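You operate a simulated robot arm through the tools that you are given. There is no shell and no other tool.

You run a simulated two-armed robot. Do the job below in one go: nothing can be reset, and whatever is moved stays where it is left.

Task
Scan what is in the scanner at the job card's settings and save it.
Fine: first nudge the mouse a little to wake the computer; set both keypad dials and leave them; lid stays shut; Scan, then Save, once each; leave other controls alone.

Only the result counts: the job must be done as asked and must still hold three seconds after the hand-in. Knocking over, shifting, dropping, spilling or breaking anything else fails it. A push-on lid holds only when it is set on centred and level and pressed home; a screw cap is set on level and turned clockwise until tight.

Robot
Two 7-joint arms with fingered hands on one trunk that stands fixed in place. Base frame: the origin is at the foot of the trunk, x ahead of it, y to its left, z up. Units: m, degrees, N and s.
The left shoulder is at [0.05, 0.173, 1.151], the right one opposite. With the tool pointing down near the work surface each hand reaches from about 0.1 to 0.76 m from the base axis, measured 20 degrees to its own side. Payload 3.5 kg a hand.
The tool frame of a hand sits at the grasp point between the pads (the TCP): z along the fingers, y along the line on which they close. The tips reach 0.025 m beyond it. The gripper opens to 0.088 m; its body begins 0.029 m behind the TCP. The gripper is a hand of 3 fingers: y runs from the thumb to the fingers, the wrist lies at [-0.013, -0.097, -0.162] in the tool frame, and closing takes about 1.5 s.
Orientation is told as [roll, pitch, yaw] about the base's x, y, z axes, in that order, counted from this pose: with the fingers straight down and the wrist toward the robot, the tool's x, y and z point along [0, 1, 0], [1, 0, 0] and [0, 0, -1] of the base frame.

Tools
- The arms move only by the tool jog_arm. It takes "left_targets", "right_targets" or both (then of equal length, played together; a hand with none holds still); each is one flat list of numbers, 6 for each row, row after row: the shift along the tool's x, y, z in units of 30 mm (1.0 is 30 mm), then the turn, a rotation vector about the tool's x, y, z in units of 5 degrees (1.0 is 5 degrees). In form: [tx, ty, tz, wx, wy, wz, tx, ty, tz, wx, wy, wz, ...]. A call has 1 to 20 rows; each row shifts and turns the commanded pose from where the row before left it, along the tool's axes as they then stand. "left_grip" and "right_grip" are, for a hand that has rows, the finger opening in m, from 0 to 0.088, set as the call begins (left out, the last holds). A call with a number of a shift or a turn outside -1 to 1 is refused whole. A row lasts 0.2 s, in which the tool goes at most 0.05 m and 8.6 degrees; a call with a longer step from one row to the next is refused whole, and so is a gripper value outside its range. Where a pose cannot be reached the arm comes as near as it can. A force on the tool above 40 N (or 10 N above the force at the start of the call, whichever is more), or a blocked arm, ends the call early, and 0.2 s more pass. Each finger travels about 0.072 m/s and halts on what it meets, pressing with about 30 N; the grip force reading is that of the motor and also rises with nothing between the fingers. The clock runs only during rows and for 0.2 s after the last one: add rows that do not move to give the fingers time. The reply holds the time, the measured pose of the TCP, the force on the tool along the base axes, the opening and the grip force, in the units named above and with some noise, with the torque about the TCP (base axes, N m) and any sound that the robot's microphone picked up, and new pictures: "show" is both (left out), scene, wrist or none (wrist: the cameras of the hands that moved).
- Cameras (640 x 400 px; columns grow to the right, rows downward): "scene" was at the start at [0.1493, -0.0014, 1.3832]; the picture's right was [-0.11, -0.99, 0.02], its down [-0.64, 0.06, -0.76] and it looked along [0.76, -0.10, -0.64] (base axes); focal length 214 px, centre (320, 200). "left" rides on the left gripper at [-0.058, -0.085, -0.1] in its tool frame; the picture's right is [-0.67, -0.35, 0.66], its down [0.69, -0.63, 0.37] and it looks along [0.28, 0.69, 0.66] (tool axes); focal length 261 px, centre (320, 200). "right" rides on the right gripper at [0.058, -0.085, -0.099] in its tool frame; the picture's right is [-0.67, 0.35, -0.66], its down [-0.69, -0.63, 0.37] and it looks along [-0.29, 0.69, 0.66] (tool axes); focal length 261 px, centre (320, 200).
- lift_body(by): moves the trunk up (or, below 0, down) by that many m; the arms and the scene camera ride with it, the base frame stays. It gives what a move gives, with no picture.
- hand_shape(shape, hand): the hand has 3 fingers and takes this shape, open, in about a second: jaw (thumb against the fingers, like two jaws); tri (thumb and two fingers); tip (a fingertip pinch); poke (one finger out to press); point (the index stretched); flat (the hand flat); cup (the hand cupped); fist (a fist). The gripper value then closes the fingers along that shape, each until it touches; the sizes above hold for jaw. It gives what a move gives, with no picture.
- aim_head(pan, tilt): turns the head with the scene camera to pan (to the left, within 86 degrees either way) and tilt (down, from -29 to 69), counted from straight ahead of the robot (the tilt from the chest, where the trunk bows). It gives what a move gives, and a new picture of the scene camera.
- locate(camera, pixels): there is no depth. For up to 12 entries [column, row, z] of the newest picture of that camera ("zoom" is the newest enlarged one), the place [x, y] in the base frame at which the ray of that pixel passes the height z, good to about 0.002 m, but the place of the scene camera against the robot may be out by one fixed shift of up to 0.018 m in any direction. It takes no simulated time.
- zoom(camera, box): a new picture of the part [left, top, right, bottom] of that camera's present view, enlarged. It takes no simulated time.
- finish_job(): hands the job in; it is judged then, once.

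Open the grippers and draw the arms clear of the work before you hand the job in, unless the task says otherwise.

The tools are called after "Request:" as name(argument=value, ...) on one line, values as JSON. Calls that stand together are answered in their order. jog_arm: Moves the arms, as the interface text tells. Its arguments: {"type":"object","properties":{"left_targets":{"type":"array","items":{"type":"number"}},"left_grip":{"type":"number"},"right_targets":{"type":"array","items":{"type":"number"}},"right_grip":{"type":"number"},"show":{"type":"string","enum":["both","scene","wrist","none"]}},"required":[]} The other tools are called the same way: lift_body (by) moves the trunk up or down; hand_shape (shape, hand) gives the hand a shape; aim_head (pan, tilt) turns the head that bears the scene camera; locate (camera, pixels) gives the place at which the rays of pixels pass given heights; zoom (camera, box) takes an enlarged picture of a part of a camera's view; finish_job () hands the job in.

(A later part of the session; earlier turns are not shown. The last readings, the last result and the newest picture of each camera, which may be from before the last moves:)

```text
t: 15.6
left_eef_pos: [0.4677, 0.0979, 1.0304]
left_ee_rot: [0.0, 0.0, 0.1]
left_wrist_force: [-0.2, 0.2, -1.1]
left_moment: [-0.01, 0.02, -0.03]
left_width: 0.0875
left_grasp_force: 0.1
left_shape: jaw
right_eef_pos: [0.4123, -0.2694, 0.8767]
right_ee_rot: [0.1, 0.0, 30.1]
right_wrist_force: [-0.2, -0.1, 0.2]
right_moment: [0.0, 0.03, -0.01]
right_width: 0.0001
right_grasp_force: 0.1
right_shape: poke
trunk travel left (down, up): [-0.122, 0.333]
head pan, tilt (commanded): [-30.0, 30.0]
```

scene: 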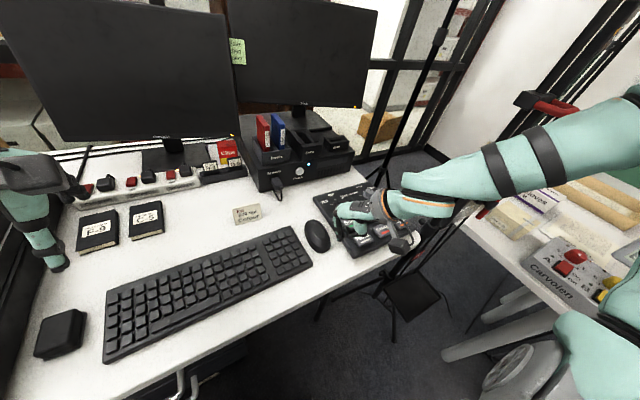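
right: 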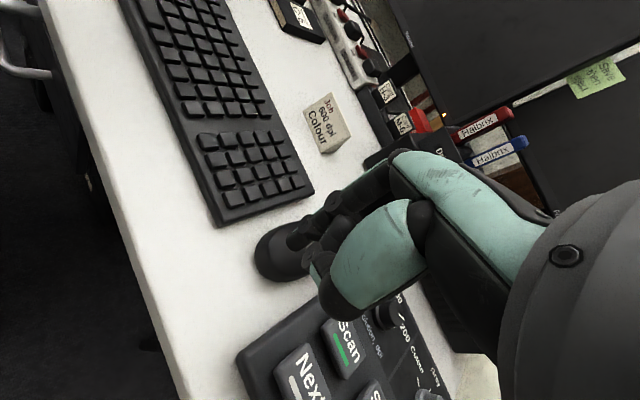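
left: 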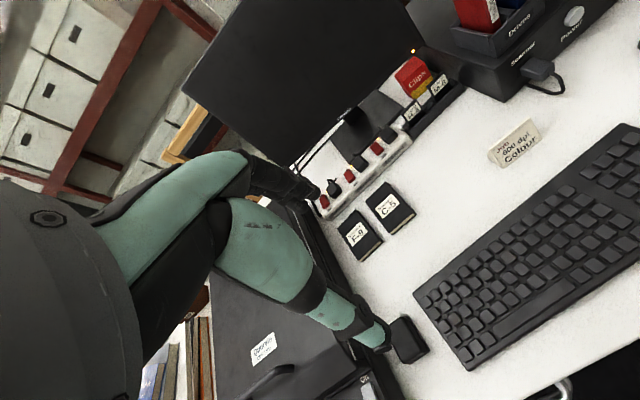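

Both monitors still look dark with amber LEDs at about (363,107) and (233,137). I zoom in on them and on the mouse to see whether the computer is awake.

Request:
zoom(camera="scene", box=[210, 70, 390, 190])

Request:
zoom(camera="scene", box=[60, 110, 250, 230])

Request:
zoom(camera="scene", box=[280, 180, 420, 270])

```text
3.33 times, centred on (300, 130) of scene
```

zoom: 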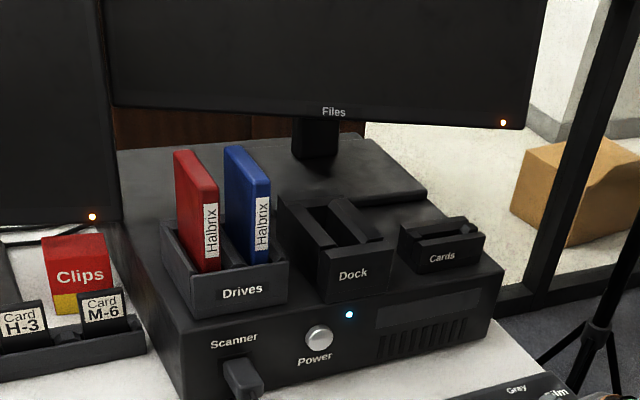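

```text
3.33 times, centred on (155, 170) of scene
```

zoom: 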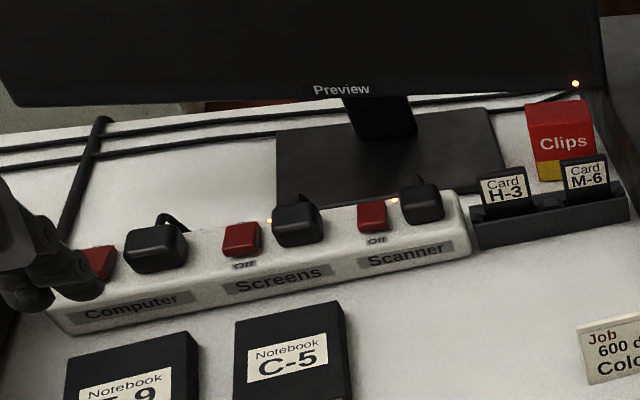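

```text
4.44 times, centred on (350, 225) of scene
```

zoom: 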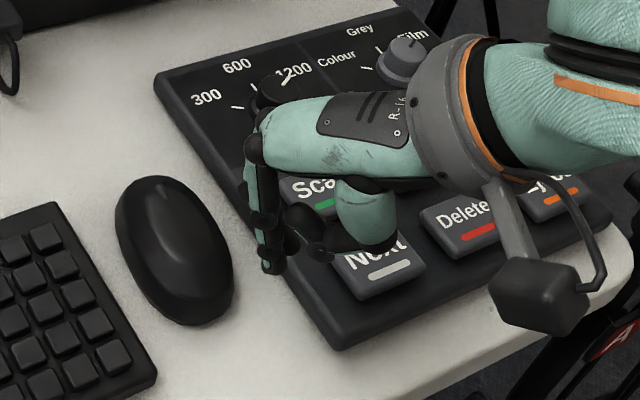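

The LEDs are still amber. I measure how far the mouse really moved, by locating its outline in the current view.

Request:
locate(camera="zoom", pixels=[[200, 324, 0.745], [148, 178, 0.75], [117, 220, 0.75], [232, 275, 0.745], [158, 382, 0.742], [25, 205, 0.75], [345, 348, 0.742], [155, 80, 0.75]])

Request:
jog_arm(right_targets=[0, 0, 0, 0, 0, 0, 0, 0, 0, 0, 0, 0, 0, 0, 0, 0, 0, 0, 0, 0, 0, 0, 0, 0, 0, 0, 0, 0, 0, 0], show="scene")

```text
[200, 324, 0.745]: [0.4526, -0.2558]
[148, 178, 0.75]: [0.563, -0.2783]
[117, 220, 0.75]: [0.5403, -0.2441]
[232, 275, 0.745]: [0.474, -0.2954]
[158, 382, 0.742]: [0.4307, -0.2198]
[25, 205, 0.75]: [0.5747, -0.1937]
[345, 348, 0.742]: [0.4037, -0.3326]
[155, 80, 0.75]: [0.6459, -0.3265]
```

```text
t: 16.8
left_eef_pos: [0.465, 0.0972, 1.0301]
left_ee_rot: [0.0, 0.1, 0.1]
left_wrist_force: [-0.9, -0.5, -0.5]
left_moment: [0.01, 0.01, -0.02]
left_width: 0.0877
left_grasp_force: 0.0
left_shape: jaw
right_eef_pos: [0.4126, -0.2692, 0.8766]
right_ee_rot: [0.1, -0.1, 30.2]
right_wrist_force: [0.3, -0.5, 0.0]
right_moment: [-0.02, -0.02, 0.01]
right_width: 0.0
right_grasp_force: 0.0
right_shape: poke
trunk travel left (down, up): [-0.122, 0.333]
head pan, tilt (commanded): [-30.0, 30.0]
```

scene: 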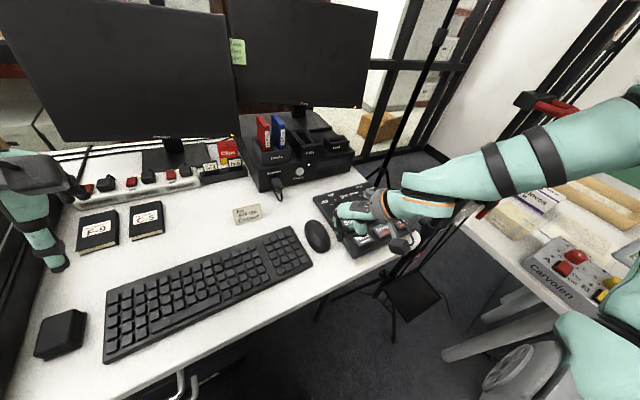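

The mouse moved only several millimetres to 1 cm. The PC's blue LED seems off in this picture; I zoom in to check whether it blinks (sleep) and whether the LEDs on the monitors changed.

Request:
zoom(camera="scene", box=[210, 70, 390, 190])

Request:
zoom(camera="scene", box=[280, 140, 330, 190])

```text
3.33 times, centred on (300, 130) of scene
```

zoom: 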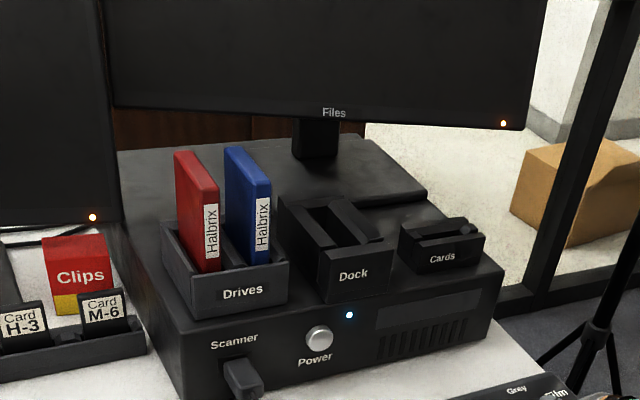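

```text
8.00 times, centred on (305, 165) of scene
```

zoom: 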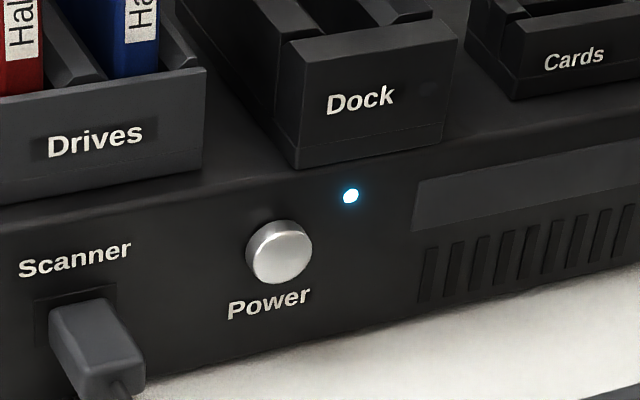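

The computer still seems asleep. Before nudging again, I wait 2.4 s in case waking takes time, and check again.

Request:
jog_arm(right_targets=[0, 0, 0, 0, 0, 0, 0, 0, 0, 0, 0, 0, 0, 0, 0, 0, 0, 0, 0, 0, 0, 0, 0, 0, 0, 0, 0, 0, 0, 0, 0, 0, 0, 0, 0, 0, 0, 0, 0, 0, 0, 0, 0, 0, 0, 0, 0, 0, 0, 0, 0, 0, 0, 0, 0, 0, 0, 0, 0, 0, 0, 0, 0, 0, 0, 0], show="both")

Request:
zoom(camera="scene", box=[210, 70, 390, 190])

```text
t: 19.2
left_eef_pos: [0.466, 0.0971, 1.0293]
left_ee_rot: [0.0, -0.1, 0.1]
left_wrist_force: [0.2, -0.7, 0.3]
left_moment: [0.0, 0.02, 0.01]
left_width: 0.0878
left_grasp_force: 0.0
left_shape: jaw
right_eef_pos: [0.4109, -0.2695, 0.8762]
right_ee_rot: [0.0, 0.0, 30.1]
right_wrist_force: [0.0, -0.4, 0.0]
right_moment: [0.0, -0.01, 0.0]
right_width: 0.0
right_grasp_force: 0.1
right_shape: poke
trunk travel left (down, up): [-0.122, 0.333]
head pan, tilt (commanded): [-30.0, 30.0]
```

scene: 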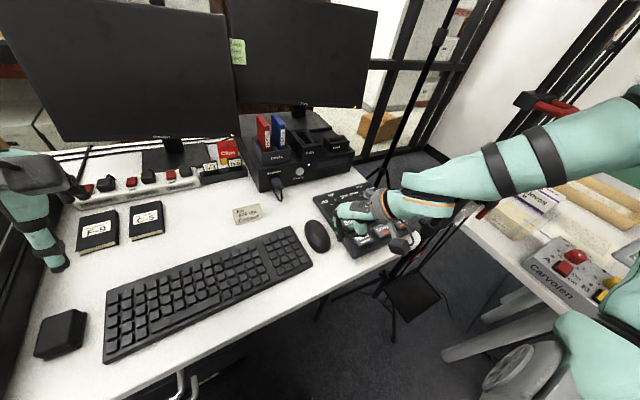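
right: 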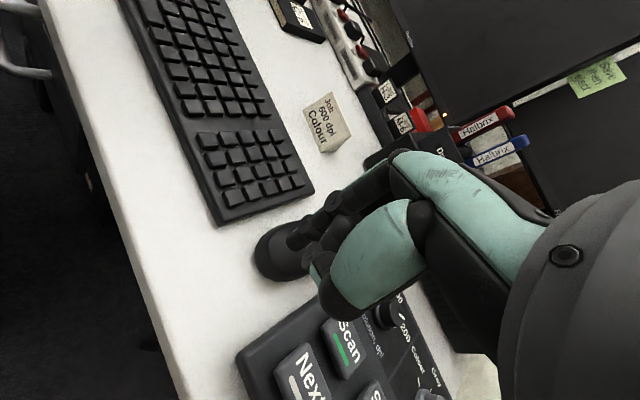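

```text
3.33 times, centred on (300, 130) of scene
```

zoom: 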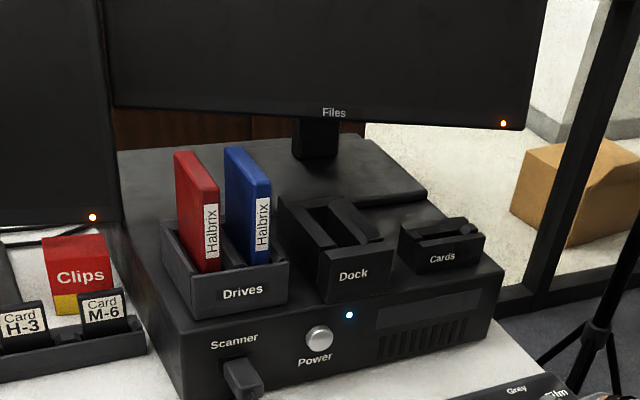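

Still asleep (amber LEDs, dark screens), so the nudge was too small. I lower the finger again behind the mouse and push about 1.5 cm further forward, slightly more centred.

Request:
jog_arm(right_targets=[-0.17, -0.1, 0, 0, 0, 0, 0, 0, 1, 0, 0, 0, 0, 0, 1, 0, 0, 0, 0, 0, 0.9, 0, 0, 0, 0, 0, 0.13, 0, 0, 0, -0.089, 0.154, 0, 0, 0, 0, -0.089, 0.154, 0, 0, 0, 0, -0.089, 0.154, 0, 0, 0, 0, -0.089, 0.154, 0, 0, 0, 0, -0.089, 0.154, 0, 0, 0, 0, -0.089, 0.154, 0, 0, 0, 0, -0.089, 0.154, 0, 0, 0, 0, -0.089, 0.154, 0, 0, 0, 0, -0.089, 0.154, 0, 0, 0, 0], show="both")

Request:
zoom(camera="scene", box=[210, 70, 390, 190])

Request:
zoom(camera="scene", box=[280, 180, 420, 270])

```text
t: 22.2
left_eef_pos: [0.4659, 0.0969, 1.0299]
left_ee_rot: [0.0, -0.1, 0.1]
left_wrist_force: [-0.5, -0.1, 0.9]
left_moment: [-0.03, -0.01, -0.01]
left_width: 0.0875
left_grasp_force: 0.0
left_shape: jaw
right_eef_pos: [0.4587, -0.2761, 0.7857]
right_ee_rot: [0.1, 0.0, 30.1]
right_wrist_force: [0.1, -0.7, 1.1]
right_moment: [-0.01, 0.0, 0.02]
right_width: 0.0
right_grasp_force: 0.1
right_shape: poke
trunk travel left (down, up): [-0.122, 0.333]
head pan, tilt (commanded): [-30.0, 30.0]
```

scene: 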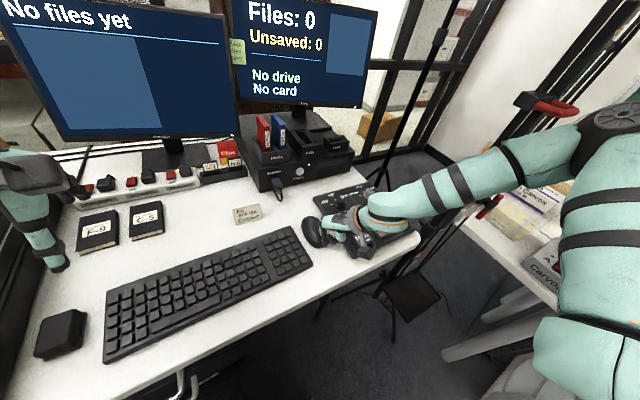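
right: 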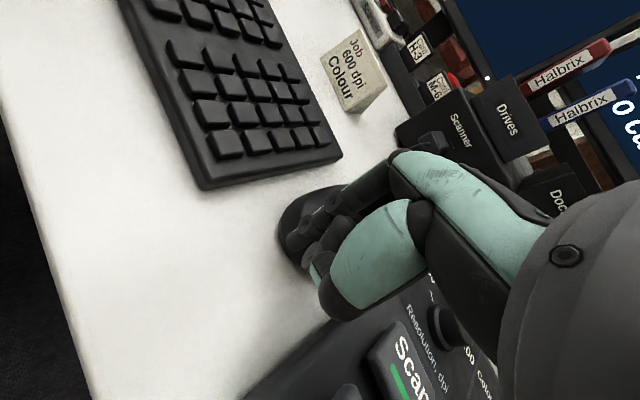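

```text
3.33 times, centred on (300, 130) of scene
```

zoom: 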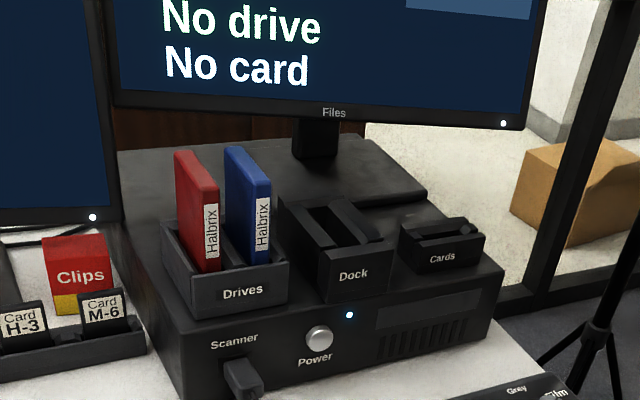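

```text
4.44 times, centred on (350, 225) of scene
```

zoom: 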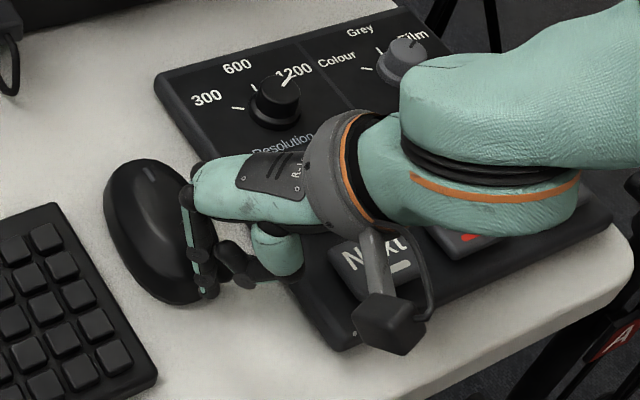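

The computer is awake: the screens read "No files yet" and "Files: 0, Unsaved: 0". I retreat from the mouse, rise, undo the yaw and move above-right for a good look at the dials.

Request:
jog_arm(right_targets=[0.25, -0.433, 0, 0, 0, 0, 0.25, -0.433, 0, 0, 0, 0, 0, 0, -1, 0, 0, 0, 0, 0, -1, 0, 0, 0, 0, 0, -1, 0, 0, 0, 0, 0, -1, 0, 0, 1, 0, 0, -1, 0, 0, 1, 0, 0, -1, 0, 0, 1, 0, 0, -1, 0, 0, 1, 0, 0, -1, 0, 0, 1, 0, 0, -1, 0, 0, 1, -0.88, -0.23, 0, 0, 0, 0, -0.88, -0.23, 0, 0, 0, 0, -0.88, -0.23, 0, 0, 0, 0, -0.88, -0.23, 0, 0, 0, 0, -0.88, -0.23, 0, 0, 0, 0, -0.88, -0.23, 0, 0, 0, 0, -0.88, -0.23, 0, 0, 0, 0], show="both")

Request:
hand_shape(shape="jaw", hand="right")

Request:
zoom(camera="right", box=[160, 120, 340, 300])

```text
t: 26.0
left_eef_pos: [0.4672, 0.0964, 1.0297]
left_ee_rot: [0.0, 0.0, 0.1]
left_wrist_force: [0.3, -0.3, 0.3]
left_moment: [0.0, -0.03, 0.01]
left_width: 0.0878
left_grasp_force: 0.0
left_shape: jaw
right_eef_pos: [0.4032, -0.3839, 1.0534]
right_ee_rot: [0.0, 0.1, 0.1]
right_wrist_force: [0.5, -0.5, 0.8]
right_moment: [0.0, -0.04, -0.04]
right_width: 0.0
right_grasp_force: 0.1
right_shape: poke
right hand out of reach, approached as far as the arm can: row 16, 17, 18
trunk travel left (down, up): [-0.122, 0.333]
head pan, tilt (commanded): [-30.0, 30.0]
```

scene: 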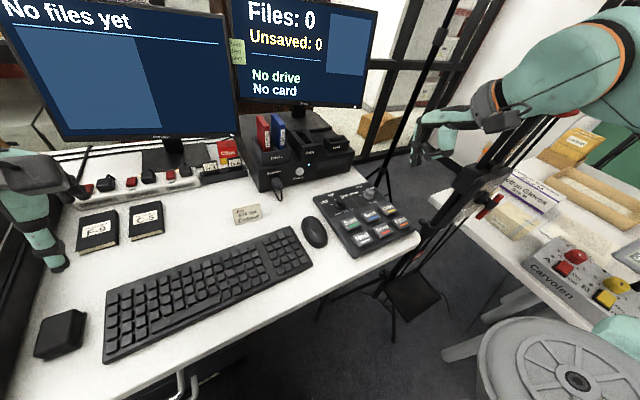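
right: 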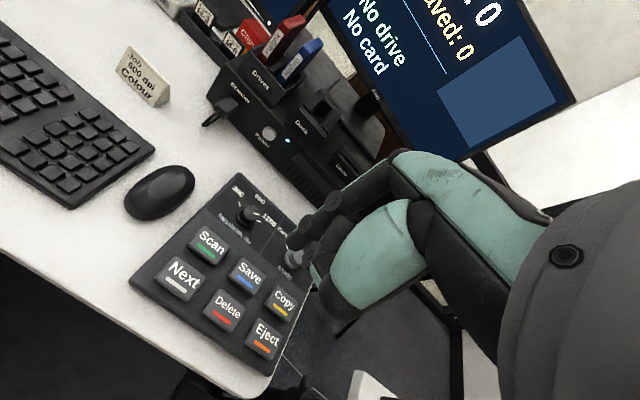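

```text
t: 26.9
left_eef_pos: [0.466, 0.0969, 1.0298]
left_ee_rot: [0.1, 0.0, 0.1]
left_wrist_force: [0.7, -0.2, -0.3]
left_moment: [-0.01, 0.03, -0.01]
left_width: 0.0882
left_grasp_force: 0.2
left_shape: jaw
right_eef_pos: [0.4045, -0.3837, 1.0547]
right_ee_rot: [0.0, 0.1, 0.0]
right_wrist_force: [0.2, -0.1, -0.4]
right_moment: [0.03, 0.01, 0.0]
right_width: 0.0878
right_grasp_force: 0.1
right_shape: jaw
trunk travel left (down, up): [-0.122, 0.333]
head pan, tilt (commanded): [-30.0, 30.0]
```

```text
2.22 times, centred on (250, 210) of right
```

zoom: 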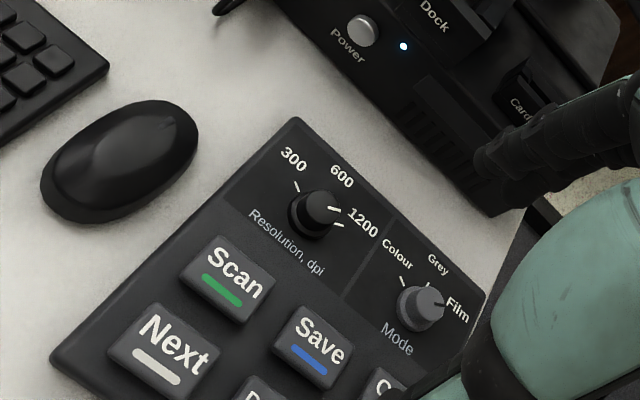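

I can see both dials now. I zoom in tightly on them for angles and positions.

Request:
zoom(camera="right", box=[225, 160, 325, 260])

```text
4.00 times, centred on (275, 210) of right
```

zoom: 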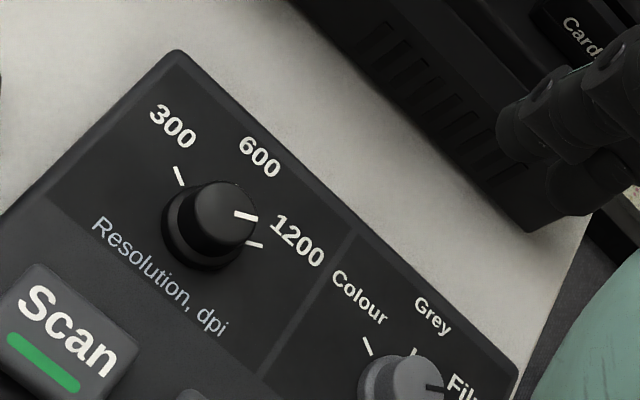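

I locate ticks, knob base and knob top at a few heights to work out geometry.

Request:
locate(camera="zoom", pixels=[[178, 176, 0.76], [254, 244, 0.76], [206, 234, 0.76], [224, 212, 0.785], [246, 217, 0.785], [368, 346, 0.76], [413, 352, 0.76], [403, 383, 0.785], [176, 52, 0.76], [0, 215, 0.76], [515, 370, 0.76], [350, 235, 0.76]])

Request:
locate(camera="zoom", pixels=[[206, 234, 0.75], [206, 234, 0.77], [224, 212, 0.77], [224, 212, 0.8], [176, 52, 0.742], [176, 52, 0.775]])

```text
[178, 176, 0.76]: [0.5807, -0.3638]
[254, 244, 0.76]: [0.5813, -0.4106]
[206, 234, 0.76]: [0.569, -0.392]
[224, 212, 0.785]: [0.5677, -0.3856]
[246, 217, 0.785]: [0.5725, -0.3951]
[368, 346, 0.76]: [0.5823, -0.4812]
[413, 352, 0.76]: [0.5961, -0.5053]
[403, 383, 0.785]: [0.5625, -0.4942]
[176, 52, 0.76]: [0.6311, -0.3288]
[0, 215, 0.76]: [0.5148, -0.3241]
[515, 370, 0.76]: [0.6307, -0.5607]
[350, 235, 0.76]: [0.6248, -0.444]
```

```text
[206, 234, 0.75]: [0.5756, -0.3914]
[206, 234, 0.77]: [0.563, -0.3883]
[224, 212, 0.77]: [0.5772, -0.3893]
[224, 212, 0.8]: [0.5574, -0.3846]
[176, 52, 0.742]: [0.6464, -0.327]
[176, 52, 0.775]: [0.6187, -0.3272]
```

The ticks are about 60° apart; the resolution knob centre is near (0.57,−0.387) and the mode knob near (0.57,−0.505). I move the open hand above the resolution knob at z 0.90 with opening 0.065 for a closer view.

Request:
jog_arm(right_targets=[0, 0.92, 0.5, 0, 0, 0, 0, 0.92, 0.5, 0, 0, 0, 0, 0.92, 0.9, 0, 0, 0, 0, 0.92, 1, 0, 0, 0, 0, 0.92, 1, 0, 0, 0, 0, 0.92, 1, 0, 0, 0], right_grip=0.065, show="both")

Request:
zoom(camera="right", box=[170, 180, 350, 350])

```text
t: 28.3
left_eef_pos: [0.4671, 0.0977, 1.0299]
left_ee_rot: [0.0, 0.1, -0.1]
left_wrist_force: [0.0, -1.4, 0.5]
left_moment: [-0.01, -0.01, -0.02]
left_width: 0.0879
left_grasp_force: 0.0
left_shape: jaw
right_eef_pos: [0.5713, -0.3846, 0.9054]
right_ee_rot: [0.0, 0.2, 0.0]
right_wrist_force: [-0.6, -0.2, -0.3]
right_moment: [-0.01, 0.03, 0.02]
right_width: 0.0651
right_grasp_force: 0.1
right_shape: jaw
trunk travel left (down, up): [-0.122, 0.333]
head pan, tilt (commanded): [-30.0, 30.0]
```

scene: 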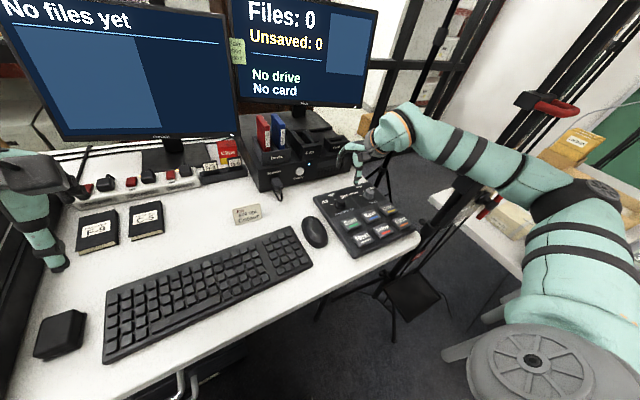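
right: 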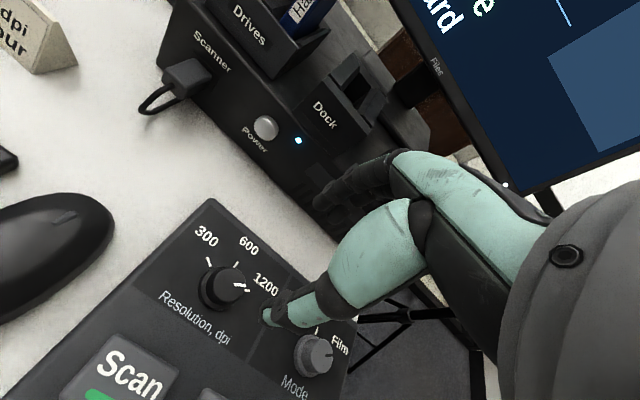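

```text
2.35 times, centred on (260, 265) of right
```

zoom: 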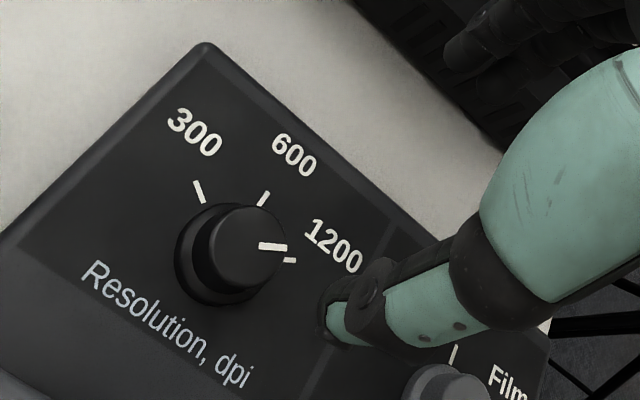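

I locate the three ticks and the knob outline from this closer view to triangulate against the previous view.

Request:
locate(camera="zoom", pixels=[[199, 192, 0.75], [199, 192, 0.76], [264, 199, 0.75], [264, 199, 0.76], [289, 260, 0.75], [289, 260, 0.76], [205, 45, 0.75], [205, 45, 0.76], [252, 246, 0.775], [252, 246, 0.785], [215, 256, 0.755], [272, 247, 0.78]])

```text
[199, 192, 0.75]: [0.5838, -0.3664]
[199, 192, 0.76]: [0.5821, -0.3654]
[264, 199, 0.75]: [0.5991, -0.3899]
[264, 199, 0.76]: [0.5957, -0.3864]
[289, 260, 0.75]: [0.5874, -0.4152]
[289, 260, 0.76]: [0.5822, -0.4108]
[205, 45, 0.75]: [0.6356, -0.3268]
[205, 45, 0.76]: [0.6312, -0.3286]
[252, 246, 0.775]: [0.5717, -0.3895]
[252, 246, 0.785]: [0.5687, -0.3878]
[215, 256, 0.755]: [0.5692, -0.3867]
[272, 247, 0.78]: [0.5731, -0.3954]
```

The panel top is at z ≈ 0.76, knob centre (0.569,−0.388), top at about 0.785, steps of 60°. I check where the PC's front face is, to make sure the fingers on the far side stay clear.

Request:
locate(camera="right", pixels=[[165, 72, 0.742], [335, 241, 0.742], [180, 5, 0.83], [430, 140, 0.83], [250, 150, 0.742]])

Request:
zoom(camera="right", box=[240, 130, 440, 350])

Request:
zoom(camera="scene", box=[300, 90, 440, 260])

```text
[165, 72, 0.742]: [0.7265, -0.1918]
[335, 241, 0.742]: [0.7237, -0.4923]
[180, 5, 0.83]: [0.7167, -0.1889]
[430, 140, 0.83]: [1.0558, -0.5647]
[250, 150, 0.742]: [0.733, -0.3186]
```

```text
1.82 times, centred on (340, 240) of right
```

zoom: 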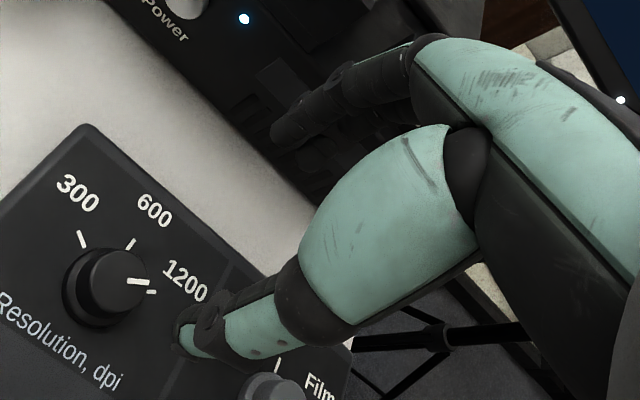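

```text
2.35 times, centred on (370, 175) of scene
```

zoom: 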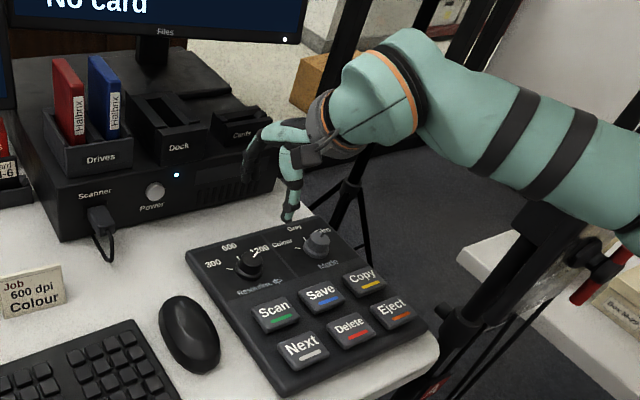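

The PC front face is at x ≈ 0.725, well clear. I yaw the hand to −20°, set the opening to 0.05, centre on the knob and descend to z ≈ 0.83.

Request:
jog_arm(right_targets=[0, 0, 0, 0, 0, 1, 0, 0, 0, 0, 0, 1, 0, 0, 0, 0, 0, 1, 0, 0, 0, 0, 0, 1, -0.133, -0.033, 0, 0, 0, 0, 0, 0, 0.8, 0, 0, 0, 0, 0, 0.8, 0, 0, 0, 0, 0, 0.8, 0, 0, 0], right_grip=0.05, show="both")

Request:
zoom(camera="right", box=[190, 180, 390, 380])

Request:
zoom(camera="scene", box=[320, 130, 420, 240])

```text
t: 30.1
left_eef_pos: [0.4657, 0.096, 1.0284]
left_ee_rot: [0.0, 0.1, 0.1]
left_wrist_force: [0.5, -0.5, 0.6]
left_moment: [0.02, -0.01, 0.04]
left_width: 0.0876
left_grasp_force: 0.1
left_shape: jaw
right_eef_pos: [0.567, -0.3867, 0.835]
right_ee_rot: [0.1, 0.0, -20.0]
right_wrist_force: [-0.8, 0.0, 0.3]
right_moment: [-0.01, -0.02, 0.02]
right_width: 0.0505
right_grasp_force: 0.0
right_shape: jaw
trunk travel left (down, up): [-0.122, 0.333]
head pan, tilt (commanded): [-30.0, 30.0]
```

scene: 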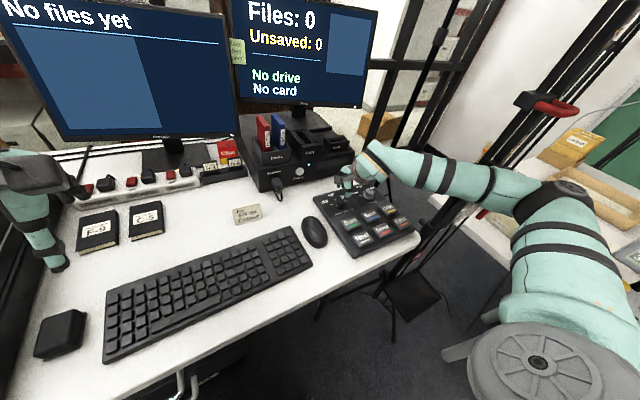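
right: 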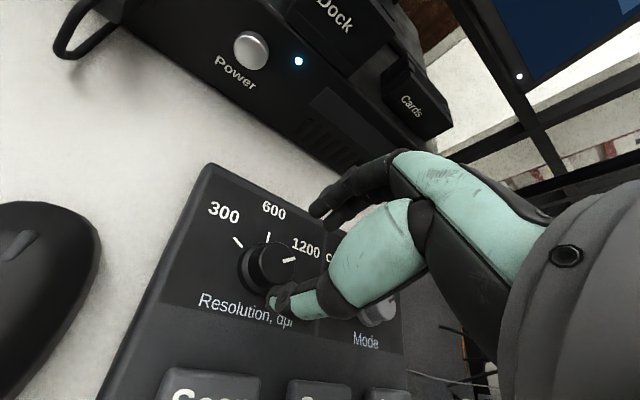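

```text
2.00 times, centred on (290, 280) of right
```

zoom: 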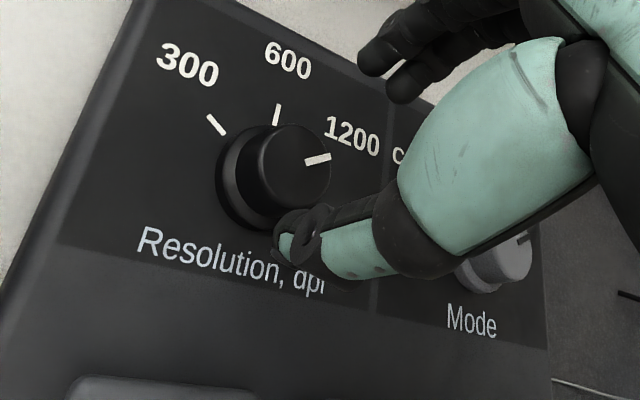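

```text
3.64 times, centred on (370, 185) of scene
```

zoom: 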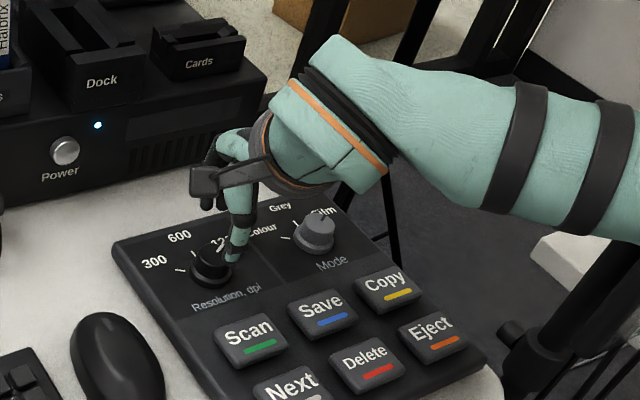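

The hand hovers just over the knob. I refine the knob's top and base centres from this nearer view ((275,262) and (261,272) in the right picture).

Request:
locate(camera="right", pixels=[[275, 262.5, 0.78], [275, 262.5, 0.785], [275, 262.5, 0.79], [261, 272.5, 0.76], [261, 272.5, 0.765], [238, 242, 0.76], [268.5, 237, 0.76], [289, 261, 0.785], [254, 264, 0.785], [296, 262, 0.785]])

```text
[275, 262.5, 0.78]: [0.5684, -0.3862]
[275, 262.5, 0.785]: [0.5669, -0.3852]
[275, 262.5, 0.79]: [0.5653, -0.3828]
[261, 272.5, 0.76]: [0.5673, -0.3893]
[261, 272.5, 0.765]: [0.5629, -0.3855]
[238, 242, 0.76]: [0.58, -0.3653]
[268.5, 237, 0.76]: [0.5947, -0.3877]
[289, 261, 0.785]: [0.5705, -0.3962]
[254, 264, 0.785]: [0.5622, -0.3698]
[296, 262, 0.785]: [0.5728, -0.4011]
```

The knob centre is (0.5685,−0.387), cap about 31 mm across. I centre and descend slowly to TCP z ≈ 0.793 (tips at ≈ 0.768), watching the force.

Request:
jog_arm(right_targets=[0.02, 0.05, 0.35, 0, 0, 0, 0, 0, 0.35, 0, 0, 0, 0, 0, 0.35, 0, 0, 0, 0, 0, 0.33, 0, 0, 0], show="both")

Request:
zoom(camera="right", box=[190, 180, 390, 380])

Request:
zoom(camera="scene", box=[320, 150, 410, 240])

```text
t: 31.1
left_eef_pos: [0.4647, 0.0963, 1.0303]
left_ee_rot: [0.0, 0.1, 0.0]
left_wrist_force: [-0.1, -0.2, 0.4]
left_moment: [0.02, 0.0, 0.02]
left_width: 0.0875
left_grasp_force: 0.1
left_shape: jaw
right_eef_pos: [0.5699, -0.3857, 0.7935]
right_ee_rot: [0.1, 0.1, -20.0]
right_wrist_force: [-0.3, 0.1, 0.4]
right_moment: [-0.01, 0.0, 0.01]
right_width: 0.0507
right_grasp_force: 0.0
right_shape: jaw
trunk travel left (down, up): [-0.122, 0.333]
head pan, tilt (commanded): [-30.0, 30.0]
```

scene: 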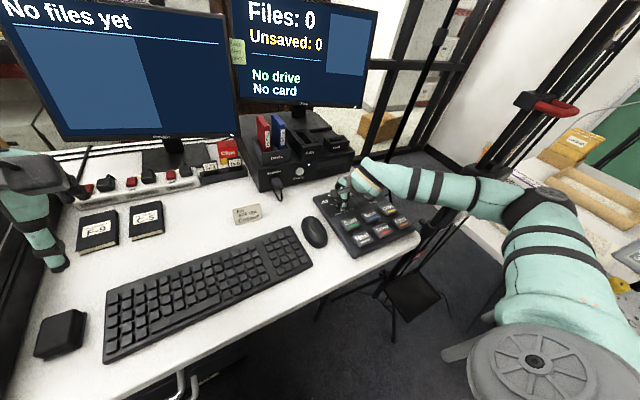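
right: 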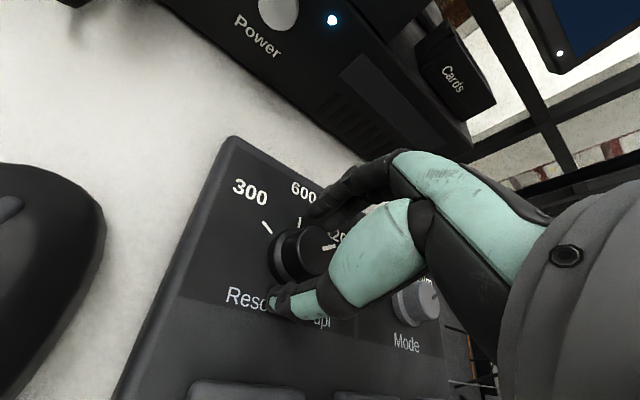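

```text
2.00 times, centred on (290, 280) of right
```

zoom: 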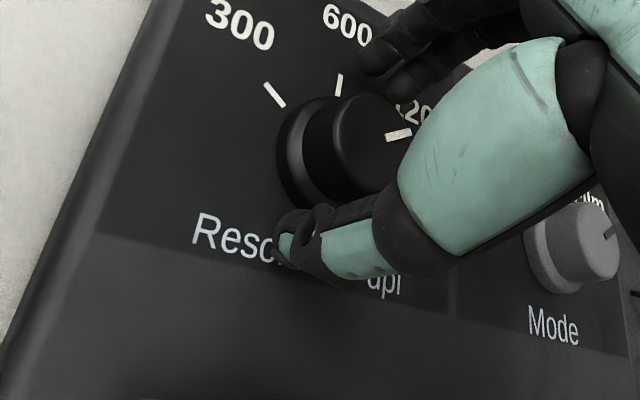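

```text
4.44 times, centred on (365, 195) of scene
```

zoom: 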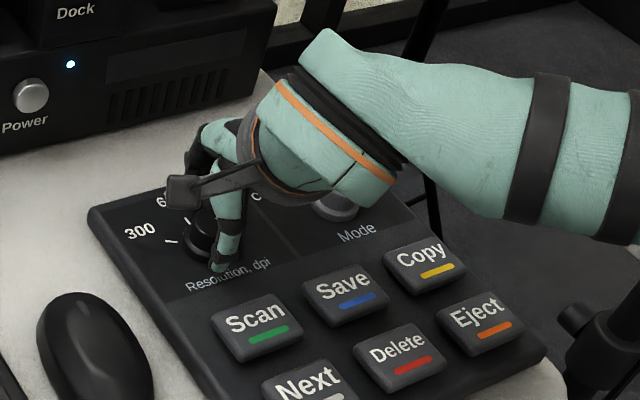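

The thumb is on the near side and the fingers on the far side of the knob, with no contact forces. I close the grip on the knob and wait a second.

Request:
jog_arm(right_targets=[0, 0, 0, 0, 0, 0, 0, 0, 0, 0, 0, 0, 0, 0, 0, 0, 0, 0, 0, 0, 0, 0, 0, 0, 0, 0, 0, 0, 0, 0], right_grip=0.022, show="both")

Request:
zoom(camera="right", box=[190, 180, 390, 380])

Request:
zoom(camera="scene", box=[320, 150, 410, 240])

```text
t: 32.3
left_eef_pos: [0.4669, 0.0974, 1.0312]
left_ee_rot: [-0.1, 0.0, 0.0]
left_wrist_force: [-0.5, 0.0, 0.1]
left_moment: [0.0, 0.01, 0.02]
left_width: 0.0877
left_grasp_force: 0.0
left_shape: jaw
right_eef_pos: [0.5686, -0.3851, 0.7939]
right_ee_rot: [-0.1, 0.1, -19.9]
right_wrist_force: [-2.5, 4.9, 0.7]
right_moment: [0.08, 0.09, 0.01]
right_width: 0.0245
right_grasp_force: 29.8
right_shape: jaw
trunk travel left (down, up): [-0.122, 0.333]
head pan, tilt (commanded): [-30.0, 30.0]
```

scene: 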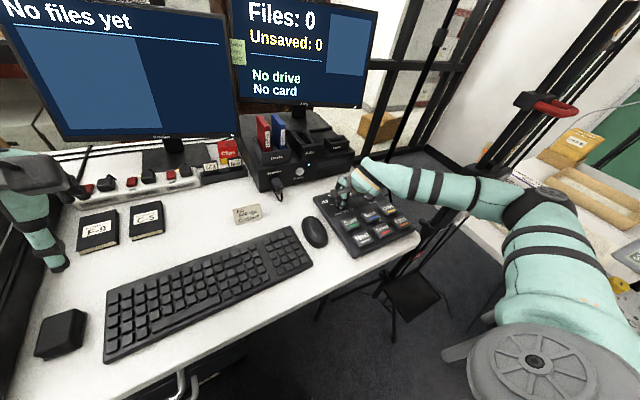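
right: 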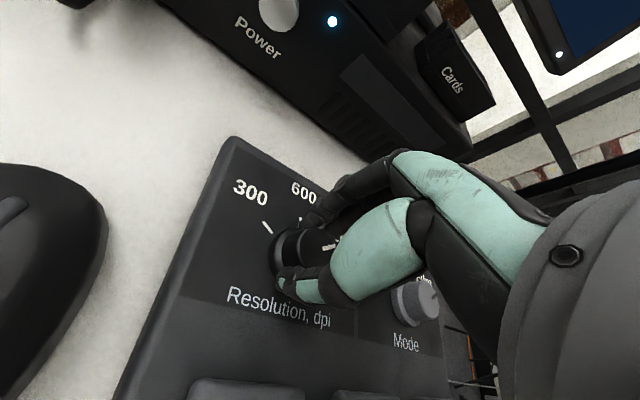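

```text
2.00 times, centred on (290, 280) of right
```

zoom: 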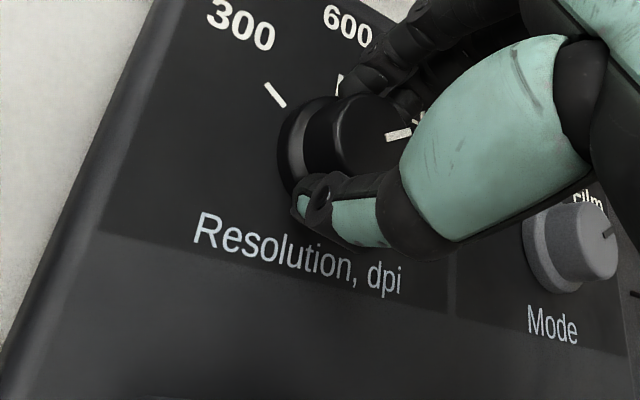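

```text
4.44 times, centred on (365, 195) of scene
```

zoom: 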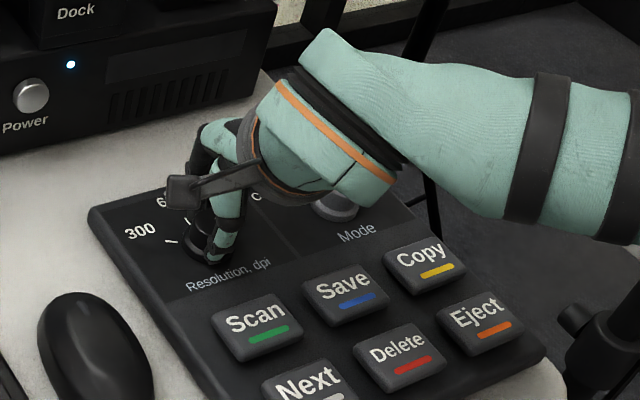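

The knob is gripped (opening 0.0245, 30 N). I turn it counter-clockwise by 60° (12 rows of −1 about the tool's z), from 1200 to 600.

Request:
jog_arm(right_targets=[0, 0, 0, 0, 0, -1, 0, 0, 0, 0, 0, -1, 0, 0, 0, 0, 0, -1, 0, 0, 0, 0, 0, -1, 0, 0, 0, 0, 0, -1, 0, 0, 0, 0, 0, -1, 0, 0, 0, 0, 0, -1, 0, 0, 0, 0, 0, -1, 0, 0, 0, 0, 0, -1, 0, 0, 0, 0, 0, -1, 0, 0, 0, 0, 0, -1, 0, 0, 0, 0, 0, -1], show="both")

Request:
zoom(camera="right", box=[190, 180, 390, 380])

Request:
zoom(camera="scene", box=[320, 150, 410, 240])

```text
t: 34.9
left_eef_pos: [0.4695, 0.0971, 1.0268]
left_ee_rot: [-0.2, 0.2, 0.0]
left_wrist_force: [0.0, -0.7, -0.2]
left_moment: [-0.01, 0.01, 0.0]
left_width: 0.0877
left_grasp_force: 0.1
left_shape: jaw
right_eef_pos: [0.5715, -0.3576, 0.7861]
right_ee_rot: [1.3, 0.6, 20.9]
right_wrist_force: [0.8, -0.3, 0.4]
right_moment: [0.01, -0.02, 0.05]
right_width: 0.0163
right_grasp_force: 29.9
right_shape: jaw
right hand out of reach, approached as far as the arm can: row 8, 9, 10, 11, 12
trunk travel left (down, up): [-0.122, 0.333]
head pan, tilt (commanded): [-30.0, 30.0]
```

scene: 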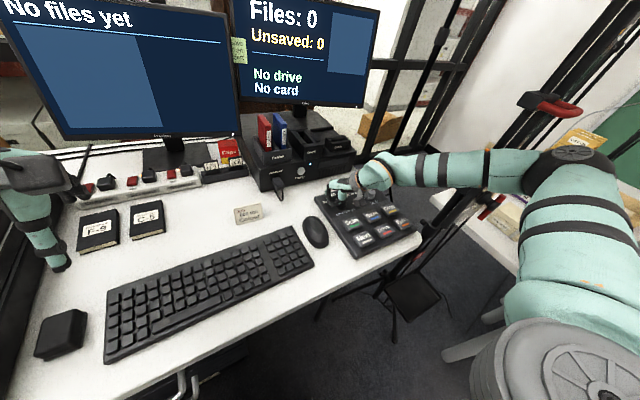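
right: 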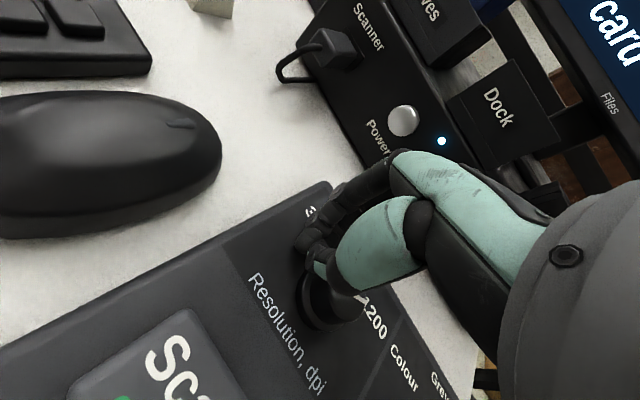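

```text
2.00 times, centred on (290, 280) of right
```

zoom: 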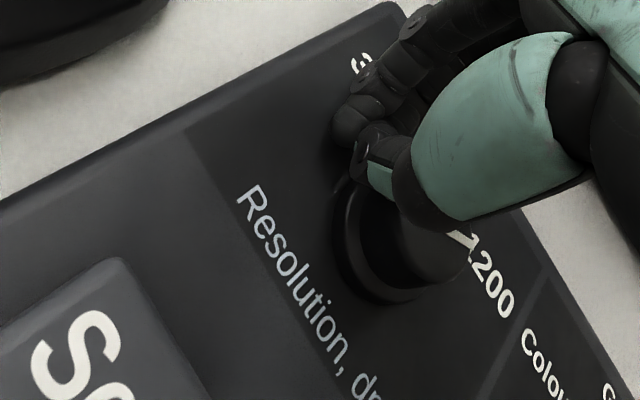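

```text
4.44 times, centred on (365, 195) of scene
```

zoom: 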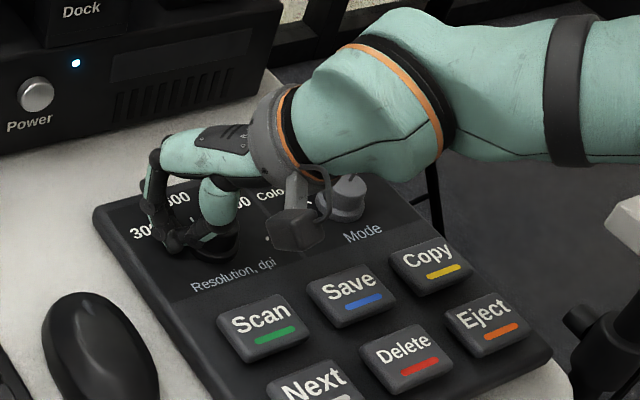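

The arm ran out of wrist range from row 8 and the fingers slid off to the left of the knob. I rise straight up, then inspect the dial and keypad.

Request:
jog_arm(right_targets=[0, 0, -0.5, 0, 0, 0, 0, 0, -1, 0, 0, 0, 0, 0, -1, 0, 0, 0, 0, 0, -1, 0, 0, 0], show="both")

Request:
zoom(camera="right", box=[190, 180, 390, 380])

Request:
zoom(camera="scene", box=[320, 150, 410, 240])

```text
t: 35.9
left_eef_pos: [0.4655, 0.0975, 1.0289]
left_ee_rot: [0.0, 0.0, 0.1]
left_wrist_force: [-0.9, 0.2, -0.7]
left_moment: [0.0, -0.03, 0.02]
left_width: 0.0879
left_grasp_force: 0.1
left_shape: jaw
right_eef_pos: [0.5693, -0.3604, 0.8031]
right_ee_rot: [1.0, 0.5, 20.4]
right_wrist_force: [0.1, -0.1, 0.2]
right_moment: [-0.02, -0.02, -0.01]
right_width: 0.0165
right_grasp_force: 29.9
right_shape: jaw
right hand out of reach, approached as far as the arm can: row 2, 3, 4
trunk travel left (down, up): [-0.122, 0.333]
head pan, tilt (commanded): [-30.0, 30.0]
```

scene: 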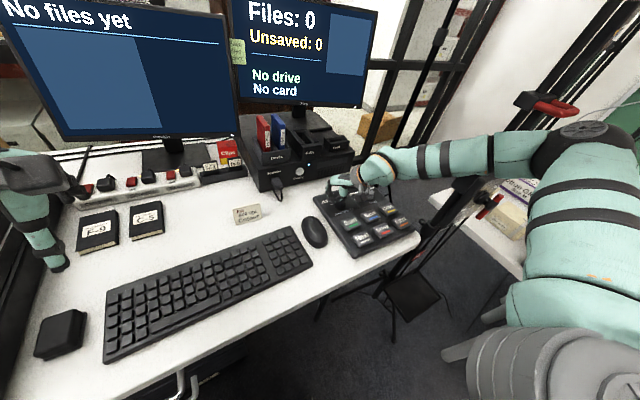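
right: 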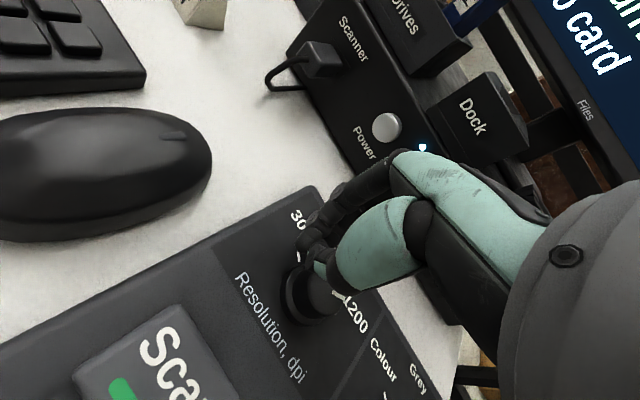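

```text
2.00 times, centred on (290, 280) of right
```

zoom: 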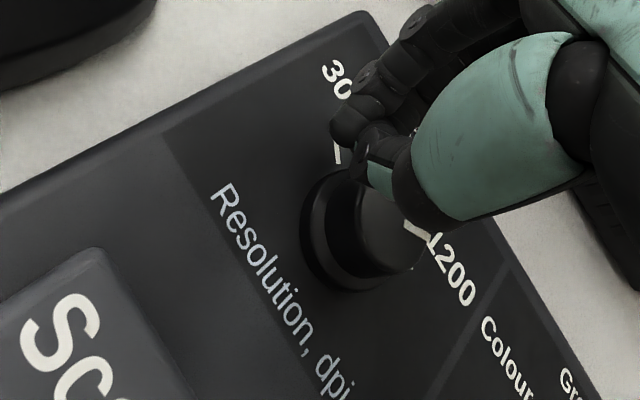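

```text
4.44 times, centred on (365, 195) of scene
```

zoom: 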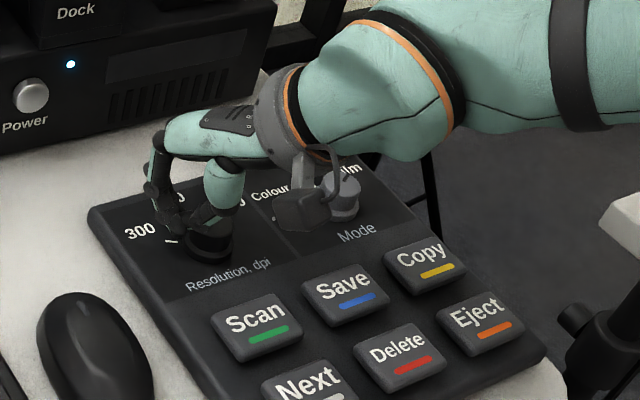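

The hand is at a reach limit there (lift was blocked after 17 mm). The keypad itself has not moved. I shift slightly left away from the knob, turn the yaw back and rise together.

Request:
jog_arm(right_targets=[0.25, 0, 0, 0, 0, 0, 0, 0, -0.3, 0, 0, 1, 0, 0, -0.5, 0, 0, 1, 0, 0, -0.5, 0, 0, 1, 0, 0, -0.5, 0, 0, 1, 0, 0, -0.5, 0, 0, 0.5, 0, 0, -0.5, 0, 0, 0], show="both")

Request:
zoom(camera="right", box=[190, 180, 390, 380])

Request:
zoom(camera="scene", box=[320, 150, 410, 240])

```text
t: 37.5
left_eef_pos: [0.4654, 0.0973, 1.0297]
left_ee_rot: [0.0, 0.0, 0.1]
left_wrist_force: [0.0, -0.9, -0.9]
left_moment: [0.02, 0.01, 0.01]
left_width: 0.0877
left_grasp_force: 0.0
left_shape: jaw
right_eef_pos: [0.567, -0.3549, 0.8879]
right_ee_rot: [0.9, 0.8, -1.9]
right_wrist_force: [-0.3, -0.3, 0.1]
right_moment: [0.01, -0.03, -0.01]
right_width: 0.0165
right_grasp_force: 29.4
right_shape: jaw
trunk travel left (down, up): [-0.122, 0.333]
head pan, tilt (commanded): [-30.0, 30.0]
```

scene: 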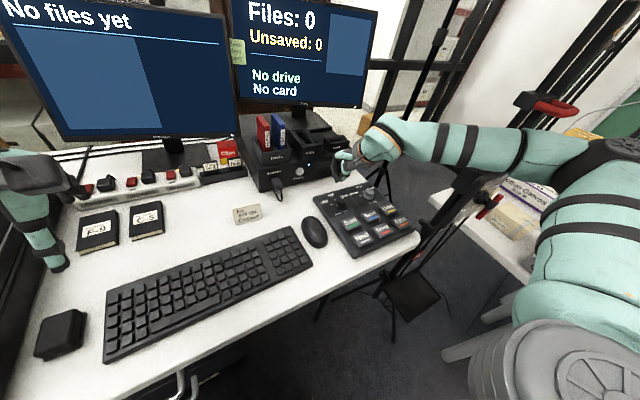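
right: 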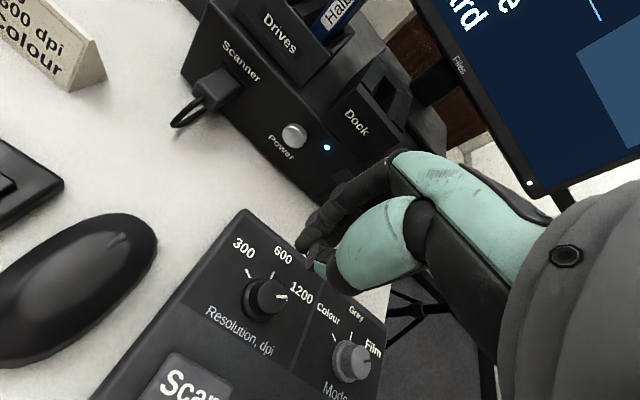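

```text
2.00 times, centred on (290, 280) of right
```

zoom: 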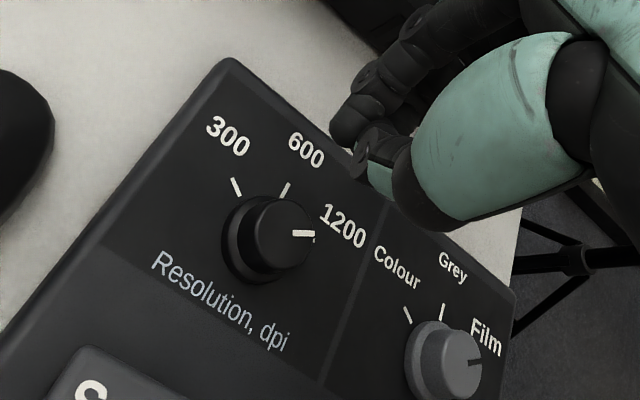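

```text
4.44 times, centred on (365, 195) of scene
```

zoom: 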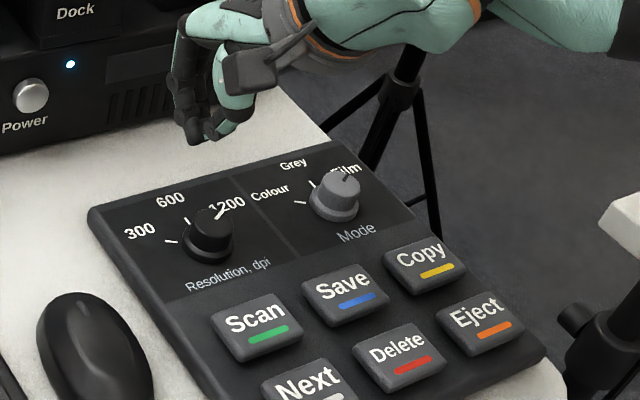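

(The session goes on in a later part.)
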